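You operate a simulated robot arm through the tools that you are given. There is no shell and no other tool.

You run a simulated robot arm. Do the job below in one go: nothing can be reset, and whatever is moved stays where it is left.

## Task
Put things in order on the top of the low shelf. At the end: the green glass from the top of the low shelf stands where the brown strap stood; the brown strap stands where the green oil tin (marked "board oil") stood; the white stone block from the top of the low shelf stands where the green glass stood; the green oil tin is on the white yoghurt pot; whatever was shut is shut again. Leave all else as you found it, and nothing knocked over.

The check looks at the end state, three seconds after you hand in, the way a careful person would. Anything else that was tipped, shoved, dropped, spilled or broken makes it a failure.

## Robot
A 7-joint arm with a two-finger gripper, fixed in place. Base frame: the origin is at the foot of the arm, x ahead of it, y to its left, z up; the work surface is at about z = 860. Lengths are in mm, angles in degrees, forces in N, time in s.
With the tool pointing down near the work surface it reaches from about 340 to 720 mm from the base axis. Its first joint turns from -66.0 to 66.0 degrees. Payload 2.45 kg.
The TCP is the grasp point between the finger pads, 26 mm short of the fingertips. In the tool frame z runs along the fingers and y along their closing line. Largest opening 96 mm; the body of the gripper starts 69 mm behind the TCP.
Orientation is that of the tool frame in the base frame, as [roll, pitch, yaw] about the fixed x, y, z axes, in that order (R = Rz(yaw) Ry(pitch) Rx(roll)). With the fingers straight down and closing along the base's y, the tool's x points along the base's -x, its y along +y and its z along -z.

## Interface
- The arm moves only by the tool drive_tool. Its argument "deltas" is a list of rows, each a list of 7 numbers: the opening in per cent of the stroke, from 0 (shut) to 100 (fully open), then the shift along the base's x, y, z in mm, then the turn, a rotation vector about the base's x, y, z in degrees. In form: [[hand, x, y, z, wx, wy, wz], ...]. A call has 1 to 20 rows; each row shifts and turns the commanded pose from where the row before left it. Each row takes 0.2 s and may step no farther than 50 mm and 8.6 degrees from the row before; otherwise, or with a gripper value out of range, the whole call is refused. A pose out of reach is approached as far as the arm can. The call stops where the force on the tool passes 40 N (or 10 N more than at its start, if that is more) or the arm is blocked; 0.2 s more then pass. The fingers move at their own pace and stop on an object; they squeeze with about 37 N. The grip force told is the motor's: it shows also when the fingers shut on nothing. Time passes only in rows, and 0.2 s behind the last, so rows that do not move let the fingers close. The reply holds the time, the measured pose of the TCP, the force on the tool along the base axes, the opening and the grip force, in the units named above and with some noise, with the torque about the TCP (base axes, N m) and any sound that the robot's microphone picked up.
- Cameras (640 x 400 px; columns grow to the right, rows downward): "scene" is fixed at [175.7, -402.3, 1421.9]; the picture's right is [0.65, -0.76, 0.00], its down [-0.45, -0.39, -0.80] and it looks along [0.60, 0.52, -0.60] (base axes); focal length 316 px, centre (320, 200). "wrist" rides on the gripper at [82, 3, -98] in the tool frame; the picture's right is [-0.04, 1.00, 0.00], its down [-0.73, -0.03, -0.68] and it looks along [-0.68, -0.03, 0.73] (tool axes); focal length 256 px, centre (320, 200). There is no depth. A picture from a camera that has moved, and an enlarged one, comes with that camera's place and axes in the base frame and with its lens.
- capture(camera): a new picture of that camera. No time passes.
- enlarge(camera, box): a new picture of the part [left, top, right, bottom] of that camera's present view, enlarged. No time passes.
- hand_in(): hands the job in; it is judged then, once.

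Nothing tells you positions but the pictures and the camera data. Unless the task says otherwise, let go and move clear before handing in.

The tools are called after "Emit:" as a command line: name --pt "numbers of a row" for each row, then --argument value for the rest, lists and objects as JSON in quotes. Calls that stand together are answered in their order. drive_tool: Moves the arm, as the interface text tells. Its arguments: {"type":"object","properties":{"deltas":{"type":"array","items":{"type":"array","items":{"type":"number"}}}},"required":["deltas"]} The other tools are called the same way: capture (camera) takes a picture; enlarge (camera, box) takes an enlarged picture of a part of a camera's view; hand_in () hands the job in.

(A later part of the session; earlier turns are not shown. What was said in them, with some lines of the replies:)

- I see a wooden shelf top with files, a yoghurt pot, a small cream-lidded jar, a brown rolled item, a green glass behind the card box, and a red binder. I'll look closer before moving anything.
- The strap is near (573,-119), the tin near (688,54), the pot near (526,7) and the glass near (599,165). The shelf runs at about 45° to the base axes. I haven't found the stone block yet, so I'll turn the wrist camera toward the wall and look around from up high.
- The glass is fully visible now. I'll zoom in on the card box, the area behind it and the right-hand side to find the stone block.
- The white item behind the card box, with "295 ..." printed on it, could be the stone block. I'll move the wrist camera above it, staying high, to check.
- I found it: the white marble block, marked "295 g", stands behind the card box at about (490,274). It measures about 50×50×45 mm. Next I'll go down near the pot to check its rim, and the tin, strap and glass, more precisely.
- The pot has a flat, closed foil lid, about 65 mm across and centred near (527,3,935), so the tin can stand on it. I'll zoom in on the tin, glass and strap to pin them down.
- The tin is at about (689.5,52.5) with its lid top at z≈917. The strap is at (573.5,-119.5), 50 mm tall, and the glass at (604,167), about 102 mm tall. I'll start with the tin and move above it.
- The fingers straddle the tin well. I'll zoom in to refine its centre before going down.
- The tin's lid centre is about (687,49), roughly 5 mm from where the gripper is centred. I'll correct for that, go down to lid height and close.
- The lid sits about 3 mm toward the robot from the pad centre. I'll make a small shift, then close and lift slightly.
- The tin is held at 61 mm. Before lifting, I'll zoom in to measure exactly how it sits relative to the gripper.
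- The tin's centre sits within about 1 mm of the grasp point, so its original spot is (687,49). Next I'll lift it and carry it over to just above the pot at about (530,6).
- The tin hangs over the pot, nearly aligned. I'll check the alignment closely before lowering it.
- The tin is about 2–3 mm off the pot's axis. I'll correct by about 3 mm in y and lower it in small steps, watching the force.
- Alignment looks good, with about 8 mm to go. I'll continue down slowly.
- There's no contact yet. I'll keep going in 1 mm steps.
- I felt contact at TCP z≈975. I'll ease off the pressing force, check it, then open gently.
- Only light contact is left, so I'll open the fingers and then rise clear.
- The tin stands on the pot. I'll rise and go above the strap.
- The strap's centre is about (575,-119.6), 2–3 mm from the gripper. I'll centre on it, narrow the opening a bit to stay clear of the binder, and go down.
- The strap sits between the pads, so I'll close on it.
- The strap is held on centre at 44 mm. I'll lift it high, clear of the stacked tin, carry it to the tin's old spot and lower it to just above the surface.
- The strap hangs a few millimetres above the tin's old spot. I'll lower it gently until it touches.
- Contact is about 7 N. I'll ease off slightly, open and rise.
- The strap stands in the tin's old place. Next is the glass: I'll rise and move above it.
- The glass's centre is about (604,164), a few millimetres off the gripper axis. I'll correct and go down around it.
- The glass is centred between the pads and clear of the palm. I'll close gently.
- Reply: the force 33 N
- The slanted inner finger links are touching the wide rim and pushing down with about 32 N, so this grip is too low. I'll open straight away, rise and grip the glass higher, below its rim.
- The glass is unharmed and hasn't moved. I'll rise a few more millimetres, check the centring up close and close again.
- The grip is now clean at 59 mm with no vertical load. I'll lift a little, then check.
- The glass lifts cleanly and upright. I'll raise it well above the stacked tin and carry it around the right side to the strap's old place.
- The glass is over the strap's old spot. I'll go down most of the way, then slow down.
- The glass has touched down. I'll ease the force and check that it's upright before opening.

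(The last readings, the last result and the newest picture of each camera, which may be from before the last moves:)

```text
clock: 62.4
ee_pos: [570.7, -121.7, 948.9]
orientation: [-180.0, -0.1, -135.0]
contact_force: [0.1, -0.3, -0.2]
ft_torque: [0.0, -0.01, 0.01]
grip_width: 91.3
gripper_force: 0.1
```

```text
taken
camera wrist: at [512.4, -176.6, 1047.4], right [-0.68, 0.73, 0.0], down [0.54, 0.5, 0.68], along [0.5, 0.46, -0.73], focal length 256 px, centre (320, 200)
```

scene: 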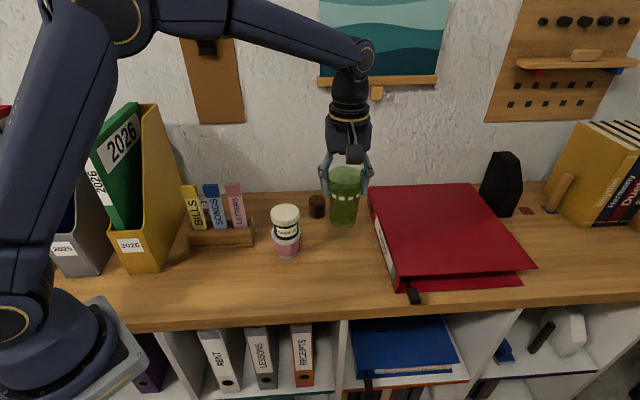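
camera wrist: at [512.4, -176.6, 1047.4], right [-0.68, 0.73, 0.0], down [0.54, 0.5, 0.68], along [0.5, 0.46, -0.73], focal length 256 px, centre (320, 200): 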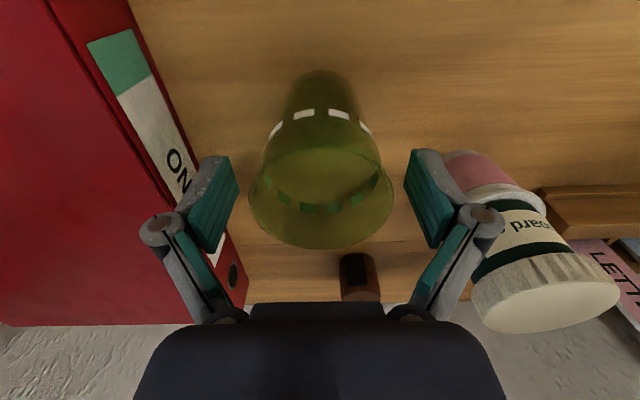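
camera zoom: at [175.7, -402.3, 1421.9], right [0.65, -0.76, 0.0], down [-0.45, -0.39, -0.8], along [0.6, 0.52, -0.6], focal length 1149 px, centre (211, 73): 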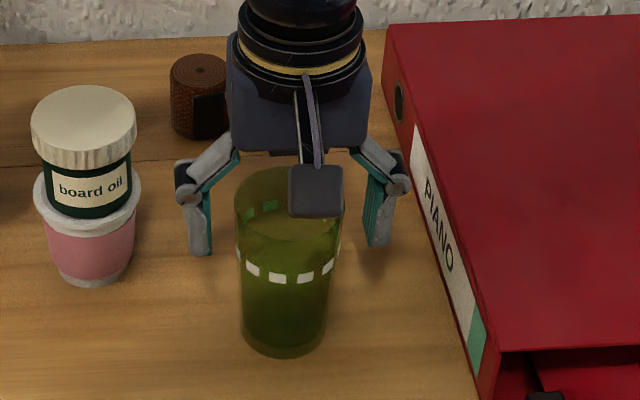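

The glass stands upright where the strap was. I'll rise clear, then turn the wrist about 83° on the way over so I can approach the block with the camera on its open, right-hand side.

Emit:
drive_tool --pt "100 0 0 30 0 0 0" --pt "100 0 0 45 0 0 0" --pt "100 0 0 45 0 0 0" --pt "100 0 0 32 0 0 0" --pt "100 -3 27 3 0 0 7.6" --pt "100 -3 27 3 0 0 7.6" --pt "100 -3 27 3 0 0 7.6" --pt "100 -3 27 3 0 0 7.6" --pt "100 -3 27 3 0 0 7.6" --pt "100 -3 27 3 0 0 7.6" --pt "100 -3 27 3 0 0 7.6" --pt "100 -3 27 3 0 0 7.6" --pt "100 -3 27 3 0 0 7.6" --pt "100 -3 27 3 0 0 7.6" --pt "100 -3 27 3 0 0 7.6" --pt "100 0 0 0 0 0 0" --pt "100 0 0 0 0 0 0"

Emit:
capture --camera "wrist"

Emit:
capture --camera "scene"

```text
clock: 66.0
ee_pos: [537.8, 175.9, 1134.5]
orientation: [180.0, 0.0, -51.3]
contact_force: [0.1, 0.3, -0.5]
ft_torque: [-0.02, -0.01, 0.03]
grip_width: 96.1
gripper_force: 0.0
```

```text
taken
camera wrist: at [587.5, 110.1, 1233.0], right [-0.81, -0.59, 0.0], down [-0.44, 0.59, 0.68], along [-0.4, 0.55, -0.73], focal length 256 px, centre (320, 200)
```

wrist: 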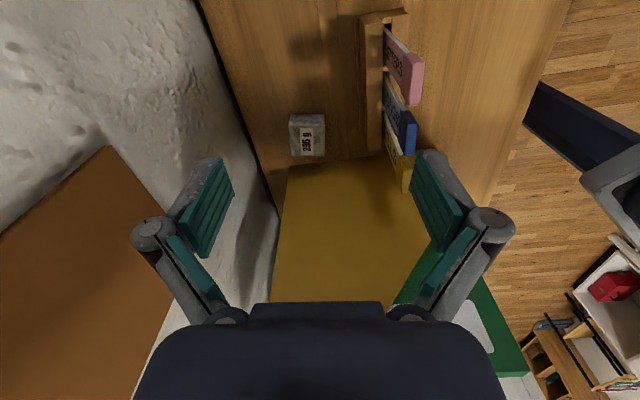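

```text
taken
```

scene: 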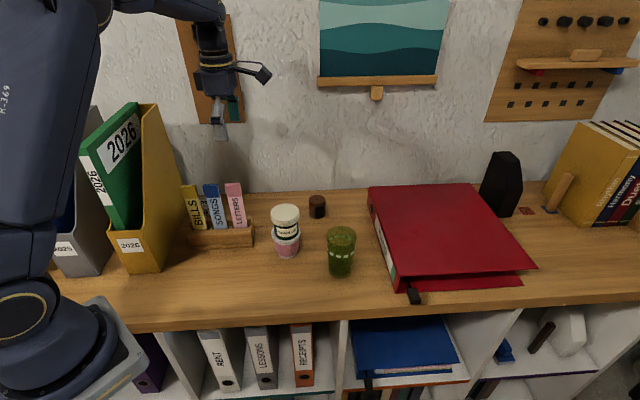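

The rotation worked and the view now looks along the gap between the card box and the block. I'll zoom in.

Emit:
enlarge --camera "wrist" --box '[240, 0, 460, 220]'

Emit:
enlarge --camera "scene" --box '[170, 160, 270, 260]'

```text
1.82 times, centred on (350, 110) of wrist
camera zoom: at [587.5, 110.1, 1233.0], right [-0.81, -0.59, 0.0], down [-0.44, 0.59, 0.68], along [-0.4, 0.55, -0.73], focal length 465 px, centre (266, 364)
```

zoom: 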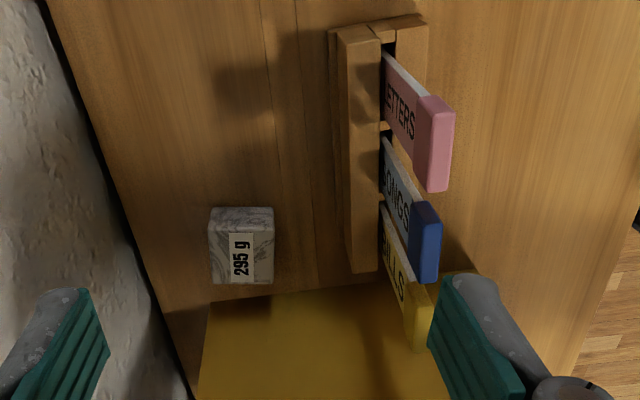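

```text
4.00 times, centred on (220, 210) of scene
camera zoom: at [175.7, -402.3, 1421.9], right [0.65, -0.76, 0.0], down [-0.45, -0.39, -0.8], along [0.6, 0.52, -0.6], focal length 1264 px, centre (720, 160)
```

zoom: 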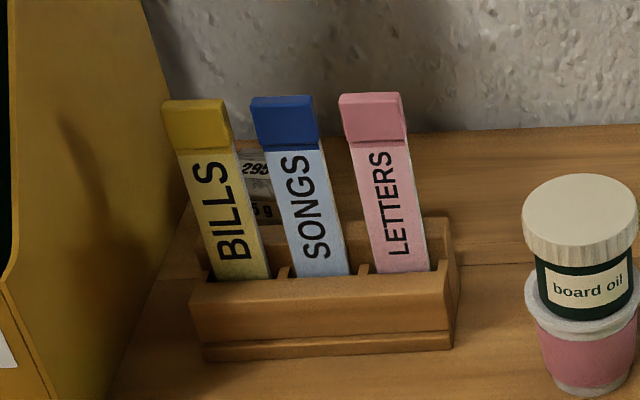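

The gap between the block's front face and the card box's back is about 50 mm, so a finger fits there. I'll move above the block at a safe height and measure again.

Emit:
drive_tool --pt "90 -12 24 -10 0 0 0" --pt "80 -12 25 -15 0 0 0" --pt "75 -12 25 -15 0 0 0" --pt "75 -12.5 24.8 -15 0 0 0" --pt "75 0 0 -17.7 0 0 0" --pt "75 0 0 0 0 0 0" --pt "75 0 0 0 0 0 0"

Emit:
capture --camera "wrist"

Emit:
enlarge --camera "wrist" --box '[240, 20, 420, 180]'

Emit:
capture --camera "scene"

```text
clock: 67.6
ee_pos: [490.7, 274.5, 1061.6]
orientation: [-180.0, -0.1, -51.4]
contact_force: [-0.4, 0.3, -0.7]
ft_torque: [0.0, 0.0, 0.01]
grip_width: 71.9
gripper_force: 0.1
```

```text
taken
camera wrist: at [539.8, 208.4, 1160.2], right [-0.81, -0.59, 0.0], down [-0.43, 0.59, 0.68], along [-0.4, 0.55, -0.73], focal length 256 px, centre (320, 200)
```

wrist: 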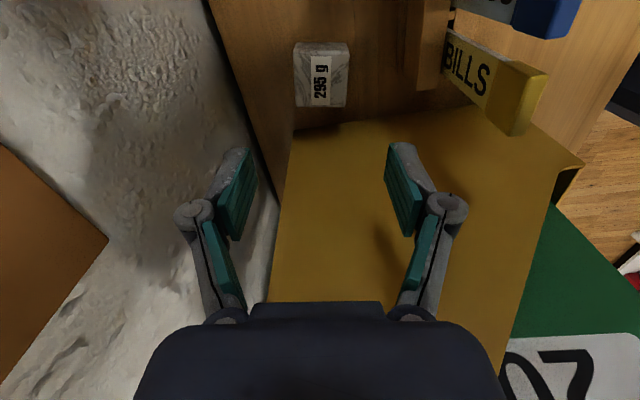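

```text
2.50 times, centred on (330, 100) of wrist
camera zoom: at [539.8, 208.4, 1160.2], right [-0.81, -0.59, 0.0], down [-0.43, 0.59, 0.68], along [-0.4, 0.55, -0.73], focal length 640 px, centre (295, 450)
```

zoom: 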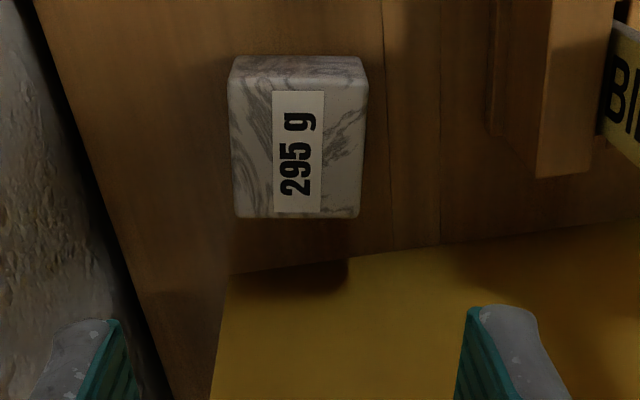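

```text
taken
```

scene: 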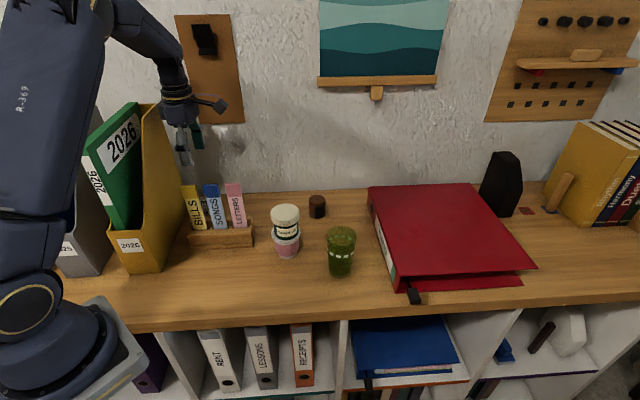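

The block measures about 49×49×45 mm, is centred near (488,275.5), and is turned 2° from the tool. I'll align and go down in stages, checking clearances.

Emit:
drive_tool --pt "75 -1.5 1 -15 0 0 -2.3" --pt "75 0 0 -25 0 0 0" --pt "75 0 0 -25 0 0 0" --pt "75 0 0 -15 0 0 0" --pt "75 0 0 0 0 0 0" --pt "75 0 0 0 0 0 0"

Emit:
capture --camera "wrist"

Emit:
enlarge --camera "scene" --box '[60, 60, 300, 260]'

```text
clock: 69.0
ee_pos: [488.4, 277.3, 980.3]
orientation: [-179.9, -0.1, -53.8]
contact_force: [0.2, -0.3, 0.7]
ft_torque: [0.01, 0.0, 0.01]
grip_width: 72.1
gripper_force: 0.1
```

```text
taken
camera wrist: at [535.0, 209.1, 1079.7], right [-0.83, -0.56, 0.0], down [-0.41, 0.61, 0.68], along [-0.38, 0.56, -0.73], focal length 256 px, centre (320, 200)
```

wrist: 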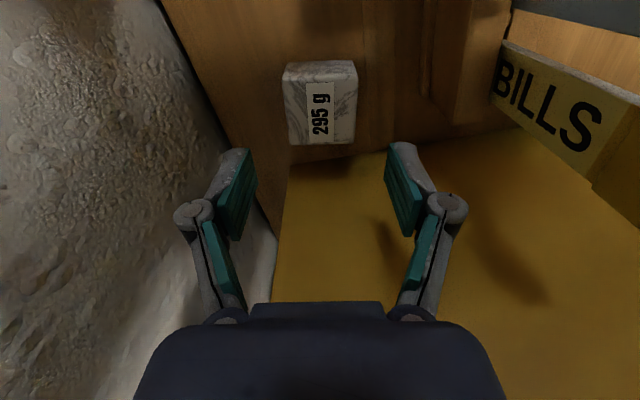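

```text
2.00 times, centred on (180, 160) of scene
camera zoom: at [175.7, -402.3, 1421.9], right [0.65, -0.76, 0.0], down [-0.45, -0.39, -0.8], along [0.6, 0.52, -0.6], focal length 632 px, centre (600, 280)
```

zoom: 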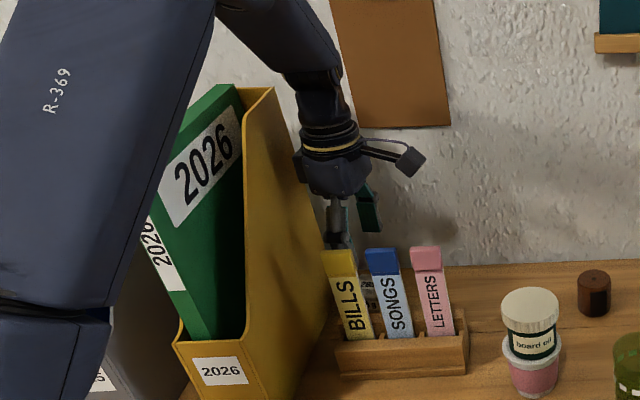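

Clearance to the yellow file is about 17 mm or more. I'll keep going down in stages and watch the forearm too.

Emit:
drive_tool --pt "75 0 0 -20 0 0 0" --pt "75 0 0 -20 0 0 0" --pt "75 0 0 0 0 0 0"

Emit:
capture --camera "scene"

Emit:
capture --camera "wrist"

```text
clock: 69.8
ee_pos: [488.8, 275.8, 941.0]
orientation: [179.9, 0.0, -53.7]
contact_force: [-0.3, -1.1, 0.8]
ft_torque: [0.03, -0.03, -0.01]
grip_width: 72.0
gripper_force: 0.0
```

```text
taken
```

scene: 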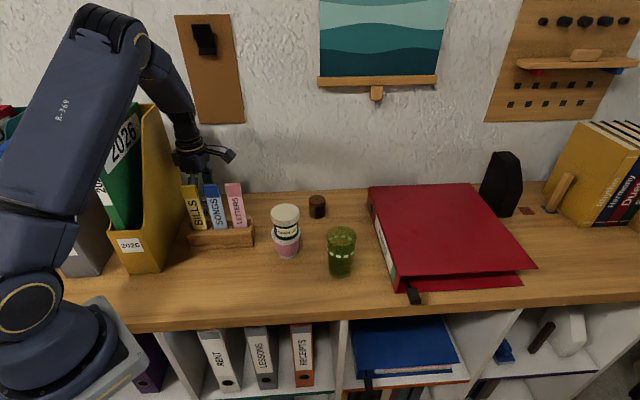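

```text
taken
camera wrist: at [535.3, 208.2, 1039.9], right [-0.83, -0.56, 0.0], down [-0.41, 0.61, 0.68], along [-0.38, 0.56, -0.73], focal length 256 px, centre (320, 200)
```

wrist: 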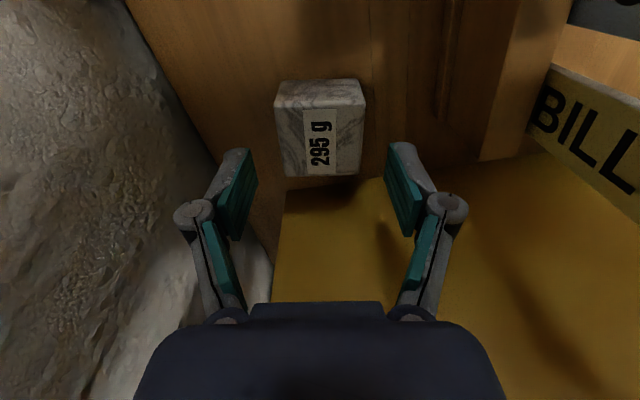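

Emit:
enlarge --camera "scene" --box '[70, 0, 270, 250]'

Emit:
enlarge --camera "wrist" --box '[200, 60, 440, 260]'

```text
1.60 times, centred on (170, 125) of scene
camera zoom: at [175.7, -402.3, 1421.9], right [0.65, -0.76, 0.0], down [-0.45, -0.39, -0.8], along [0.6, 0.52, -0.6], focal length 506 px, centre (560, 320)
```

zoom: 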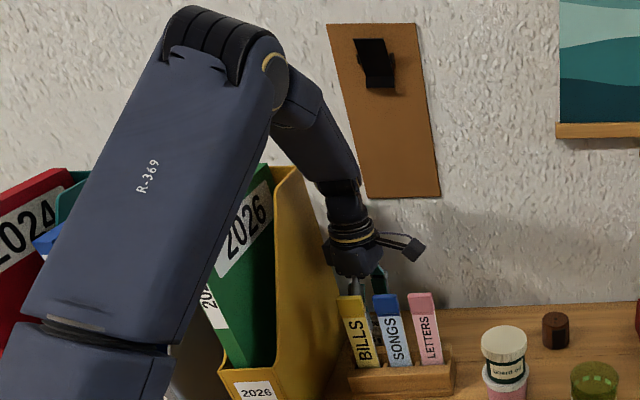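

```text
2.00 times, centred on (320, 160) of wrist
camera zoom: at [535.3, 208.2, 1039.9], right [-0.83, -0.56, 0.0], down [-0.41, 0.61, 0.68], along [-0.38, 0.56, -0.73], focal length 512 px, centre (320, 280)
```

zoom: 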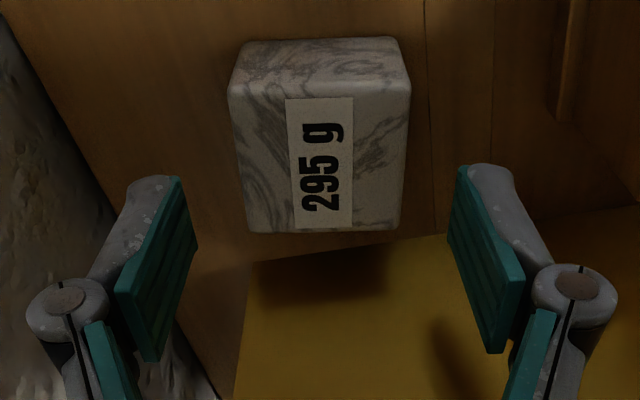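

Emit:
enlarge --camera "scene" --box '[130, 80, 250, 200]'

```text
3.33 times, centred on (190, 140) of scene
camera zoom: at [175.7, -402.3, 1421.9], right [0.65, -0.76, 0.0], down [-0.45, -0.39, -0.8], along [0.6, 0.52, -0.6], focal length 1054 px, centre (753, 400)
```

zoom: 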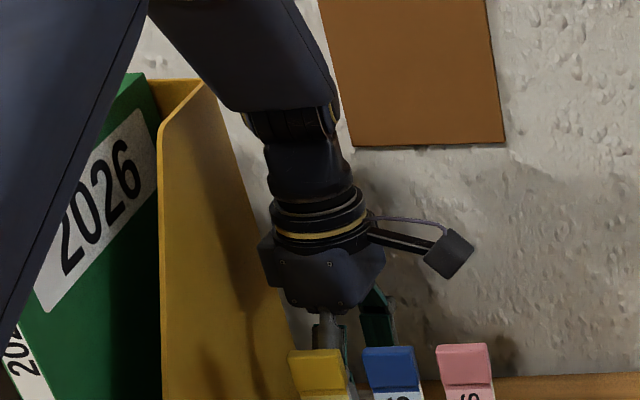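

The forearm drops steeply and stays clear of the file. I'll continue down to grasp height.

Emit:
drive_tool --pt "75 0 0 -12 0 0 0" --pt "75 0 0 -12 0 0 0" --pt "75 0 0 0 0 0 0"

Emit:
drive_tool --pt "75 0 0 -10 0 0 0" --pt "75 0 0 -8 0 0 0" --pt "75 0 0 -3 0 0 0" --pt "75 0 0 0 0 0 0"

Emit:
capture --camera "wrist"

Emit:
enlarge --camera "scene" --box '[100, 80, 270, 250]'

```text
clock: 70.6
ee_pos: [489.3, 276.0, 916.0]
orientation: [-180.0, 0.0, -53.8]
contact_force: [-0.2, -0.2, 0.3]
ft_torque: [0.0, 0.01, 0.03]
grip_width: 71.7
gripper_force: 0.0
```

```text
clock: 71.6
ee_pos: [488.9, 276.7, 897.2]
orientation: [179.9, -0.1, -53.7]
contact_force: [0.3, -0.2, -0.7]
ft_torque: [-0.01, 0.01, -0.01]
grip_width: 72.0
gripper_force: 0.0
```

```text
taken
camera wrist: at [535.9, 208.7, 995.1], right [-0.83, -0.56, 0.0], down [-0.41, 0.61, 0.68], along [-0.38, 0.56, -0.73], focal length 256 px, centre (320, 200)
```

wrist: 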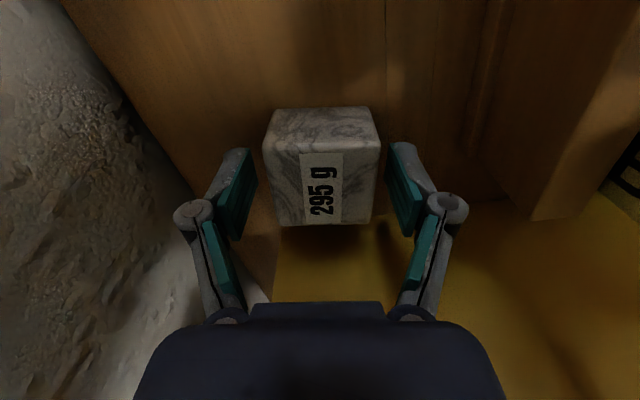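

```text
2.35 times, centred on (185, 165) of scene
camera zoom: at [175.7, -402.3, 1421.9], right [0.65, -0.76, 0.0], down [-0.45, -0.39, -0.8], along [0.6, 0.52, -0.6], focal length 744 px, centre (638, 282)
```

zoom: 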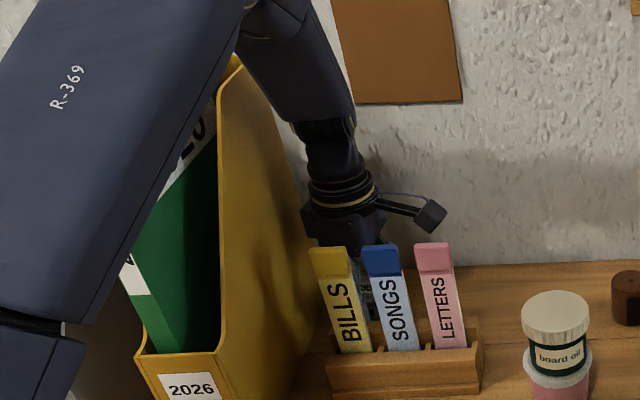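

The block sits squarely between the pads. I'll close on it.

Emit:
drive_tool --pt "62 0 0 0 0 0 0" --pt "54 0 0 0 0 0 0" --pt "40 0 0 0 0 0 0" --pt "0 0 0 0 0 0 0" --pt "0 0 0 0 0 0 0" --pt "0 0 0 0 0 0 0"

Emit:
enlarge --camera "wrist" --box '[200, 80, 440, 260]'

```text
clock: 73.0
ee_pos: [489.5, 276.4, 896.1]
orientation: [-180.0, 0.0, -53.7]
contact_force: [-3.1, -1.4, 1.3]
ft_torque: [-0.16, 0.14, 0.0]
grip_width: 51.7
gripper_force: 37.1
```

```text
2.22 times, centred on (320, 170) of wrist
camera zoom: at [535.8, 208.6, 995.3], right [-0.83, -0.56, 0.0], down [-0.41, 0.61, 0.68], along [-0.38, 0.56, -0.73], focal length 569 px, centre (320, 267)
```

zoom: 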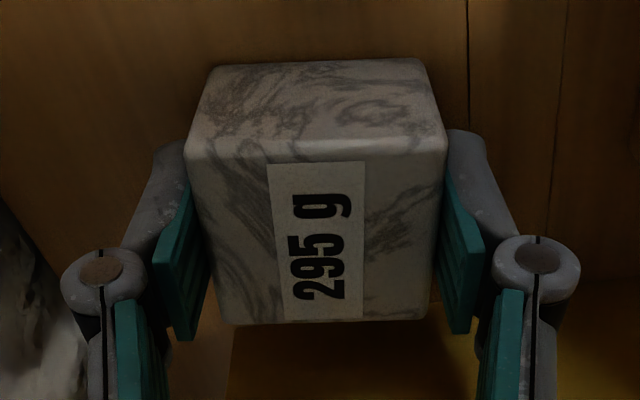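

The block is held at 51.7 mm. I'll lift it, slide along the wall to the glass's old spot, and stop just above the surface.

Emit:
drive_tool --pt "0 0 0 5 0 0 0" --pt "0 0 0 15 0 0 0" --pt "0 0 0 20 0 0 0" --pt "0 0 0 15 0 0 0" --pt "0 8 -8 0 0 0 0" --pt "0 18 -18 0 0 0 0" --pt "0 20 -19 0 0 0 0" --pt "0 20 -19 0 0 0 0" --pt "0 20 -19 0 0 0 0" --pt "0 18 -18 0 0 0 0" --pt "0 11.5 -12 0 0 0 0" --pt "0 0 0 -15 0 0 0" --pt "0 0 0 -18 0 0 0" --pt "0 0 0 -12 0 0 0" --pt "0 0 0 0 0 0 0" --pt "0 0 0 0 0 0 0"

Emit:
capture --camera "wrist"

Emit:
capture --camera "scene"

```text
clock: 76.4
ee_pos: [604.4, 162.6, 906.9]
orientation: [-179.9, 0.0, -53.7]
contact_force: [-0.3, 0.1, -2.5]
ft_torque: [-0.01, -0.03, -0.03]
grip_width: 51.6
gripper_force: 37.1
```

```text
taken
camera wrist: at [650.9, 94.8, 1005.4], right [-0.83, -0.56, 0.0], down [-0.41, 0.61, 0.68], along [-0.38, 0.56, -0.73], focal length 256 px, centre (320, 200)
```

wrist: 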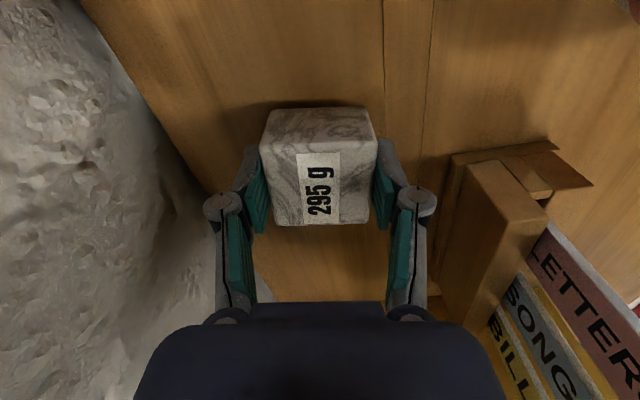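

```text
taken
```

scene: 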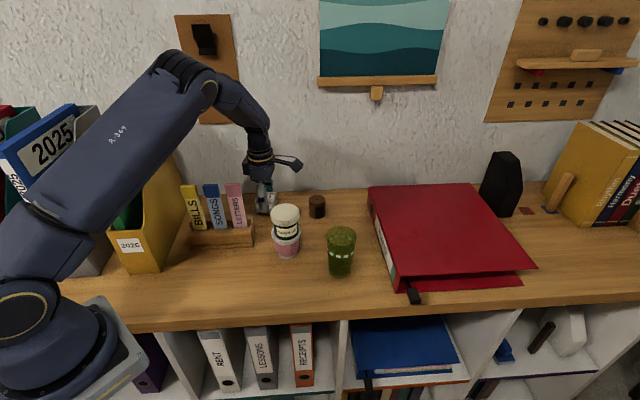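

The block hangs over the glass's old spot. I'll lower it the last 10 mm gently.

Emit:
drive_tool --pt "0 0 0 -5 0 0 0" --pt "0 0 0 -2.5 0 0 0" --pt "0 0 0 -1 0 0 0" --pt "0 0 0 0 0 0 0"

Emit:
drive_tool --pt "0 0 0 -0.8 0 0 0" --pt "0 0 0 0 0 0 0"

```text
clock: 77.4
ee_pos: [602.4, 163.1, 897.9]
orientation: [180.0, 0.0, -53.7]
contact_force: [-0.8, -0.5, -2.8]
ft_torque: [0.01, 0.01, 0.01]
grip_width: 51.5
gripper_force: 37.0
```

```text
clock: 78.0
ee_pos: [603.6, 163.7, 896.4]
orientation: [180.0, 0.0, -53.6]
contact_force: [0.2, 0.2, -2.4]
ft_torque: [-0.03, 0.0, 0.01]
grip_width: 51.5
gripper_force: 37.5
```

Emit:
drive_tool --pt "0 0 0 -0.8 0 0 0" --pt "0 0 0 0 0 0 0"

Emit:
drive_tool --pt "0 0 0 -0.6 0 0 0" --pt "0 0 0 0 0 0 0"

```text
clock: 78.6
ee_pos: [603.0, 164.6, 895.9]
orientation: [180.0, 0.0, -53.7]
contact_force: [-2.1, 0.1, 1.9]
ft_torque: [-0.08, 0.18, 0.0]
grip_width: 51.5
gripper_force: 37.0
```

```text
clock: 79.2
ee_pos: [603.9, 164.5, 894.6]
orientation: [180.0, 0.0, -53.8]
contact_force: [-5.3, -1.1, 13.3]
ft_torque: [-0.19, 0.37, -0.02]
grip_width: 51.7
gripper_force: 37.3
```

The block is on the surface. I'll ease the force, open and check it.

Emit:
drive_tool --pt "0 0 0 0.7 0 0 0" --pt "0 0 0 0 0 0 0" --pt "57 0 0 0 0 0 0" --pt "63 0 0 0 0 0 0" --pt "72 0 0 0 0 0 0" --pt "75 0 0 0 0 0 0" --pt "75 0 0 0 0 0 0"

Emit:
capture --camera "wrist"

Emit:
enlarge --camera "scene" --box '[180, 150, 370, 290]'

```text
clock: 80.8
ee_pos: [604.2, 164.4, 895.8]
orientation: [-180.0, 0.1, -53.8]
contact_force: [0.7, -0.3, 0.6]
ft_torque: [-0.01, 0.03, 0.04]
grip_width: 72.1
gripper_force: 0.1
```

```text
taken
camera wrist: at [651.1, 95.2, 995.2], right [-0.83, -0.56, 0.0], down [-0.41, 0.61, 0.68], along [-0.38, 0.56, -0.73], focal length 256 px, centre (320, 200)
```

wrist: 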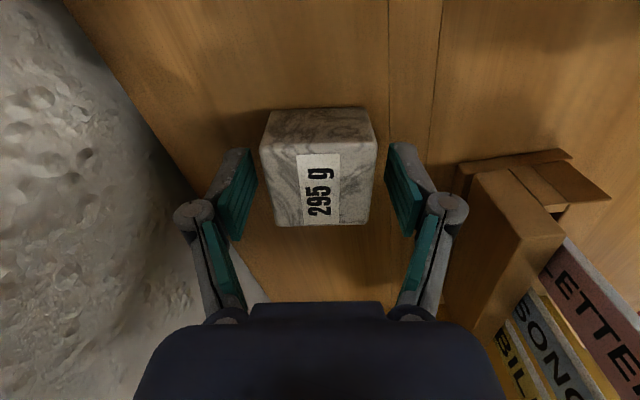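

```text
2.86 times, centred on (275, 220) of scene
camera zoom: at [175.7, -402.3, 1421.9], right [0.65, -0.76, 0.0], down [-0.45, -0.39, -0.8], along [0.6, 0.52, -0.6], focal length 903 px, centre (449, 143)
```

zoom: 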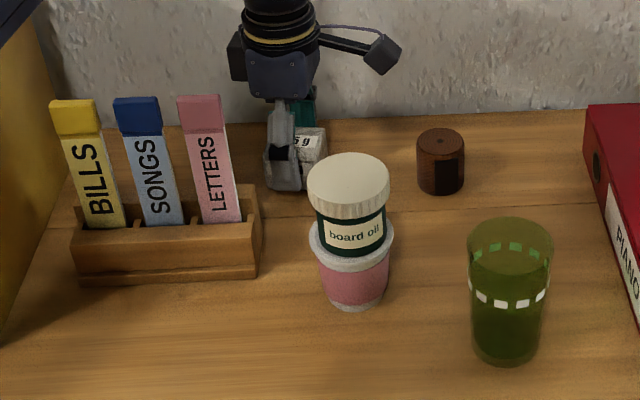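

Everything looks upright. I'll rise straight up and retreat to a clear, high pose for a final check.

Emit:
drive_tool --pt "75 0 0 15 0 0 0" --pt "75 0 0 35 0 0 0" --pt "80 0 0 45 0 0 0" --pt "90 0 0 45 0 0 0" --pt "100 0 0 45 0 0 0" --pt "100 0 0 45 0 0 0" --pt "100 -18 -22 5 0 0 -7.6" --pt "100 -21 -24 5 0 0 -7.6" --pt "100 -21 -24 5 0 0 -7.6" --pt "100 -21 -24 5 0 0 -7.6" --pt "100 -21 -24 5 0 0 -7.6" --pt "100 -21 -24 5 0 0 -7.6" --pt "100 -21 -24 5 0 0 -7.6" --pt "100 -21 -24 5 0 0 -7.6" --pt "100 -21 -24 5 0 0 -7.6" --pt "100 -21 -24 5 0 0 -7.6" --pt "100 -20 -22 5 0 0 -5.3" --pt "100 0 0 0 0 0 0" --pt "100 0 0 0 0 0 0"

Emit:
capture --camera "scene"

Emit:
capture --camera "wrist"

Emit:
enlarge --camera "scene" --box '[170, 150, 390, 290]'

```text
clock: 84.8
ee_pos: [378.1, -98.5, 1180.9]
orientation: [180.0, 0.0, -135.0]
contact_force: [0.6, 1.5, 0.0]
ft_torque: [0.01, 0.02, -0.01]
grip_width: 95.8
gripper_force: 0.0
```

```text
taken
```

scene: 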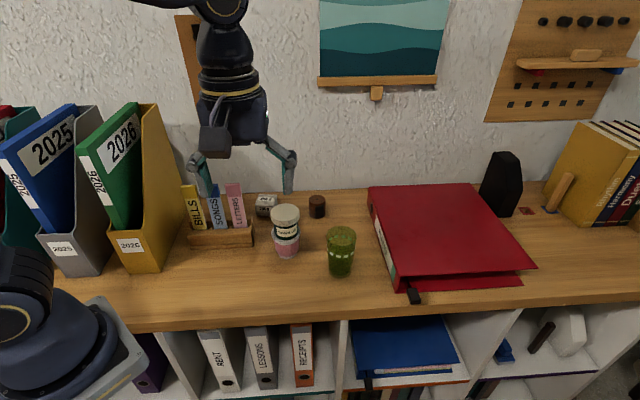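

```text
taken
camera wrist: at [319.4, -153.5, 1280.0], right [-0.68, 0.74, 0.0], down [0.54, 0.5, 0.68], along [0.5, 0.46, -0.73], focal length 256 px, centre (320, 200)
```

wrist: 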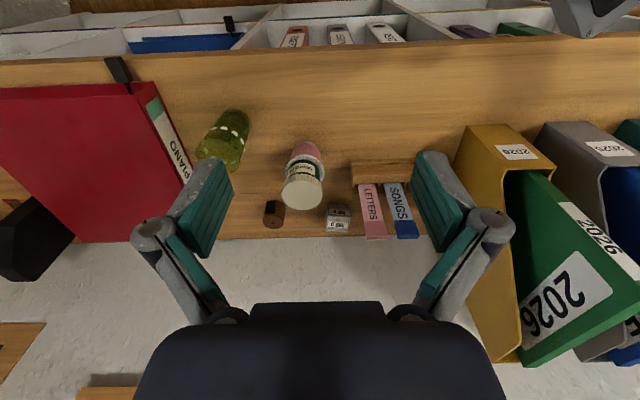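

```text
2.86 times, centred on (280, 220) of scene
camera zoom: at [175.7, -402.3, 1421.9], right [0.65, -0.76, 0.0], down [-0.45, -0.39, -0.8], along [0.6, 0.52, -0.6], focal length 903 px, centre (434, 143)
```

zoom: 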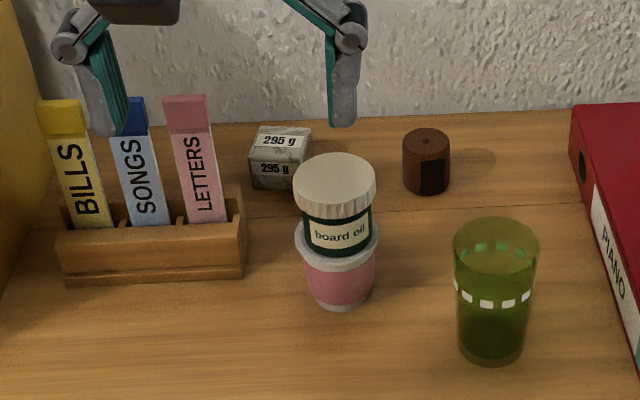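

Final check: the block is where the glass stood, the strap where the tin stood, the glass where the strap stood, and the tin rests on the closed yoghurt pot. All of them are upright. The card box, binder and files look untouched, nothing was opened, and the arm is clear, so I'm handing in.

Emit:
hand_in

```text
The job is handed in.
```

The job is handed in, and every item is where you asked, judging by the last camera pictures. I haven't seen the result of the check.

- **Green oil tin:** it stands on the white yoghurt pot, resting on the pot's flat closed lid. The pot did not move.
- **Brown strap:** it stands where the oil tin was.
- **Green glass:** it stands upright where the strap was. My first grip on it was too low and pressed it down with about 32 N. I let go at once, and it showed no shift or damage before I gripped it higher.
- **White stone block (marked "295 g"):** it was hidden behind the card box and now stands where the glass was.

Compared with the first pictures, each item's base is within about 2–3 mm of the spot it was meant to take. Nothing shut was opened. The cards, binder and files look as they were, and the arm is clear.
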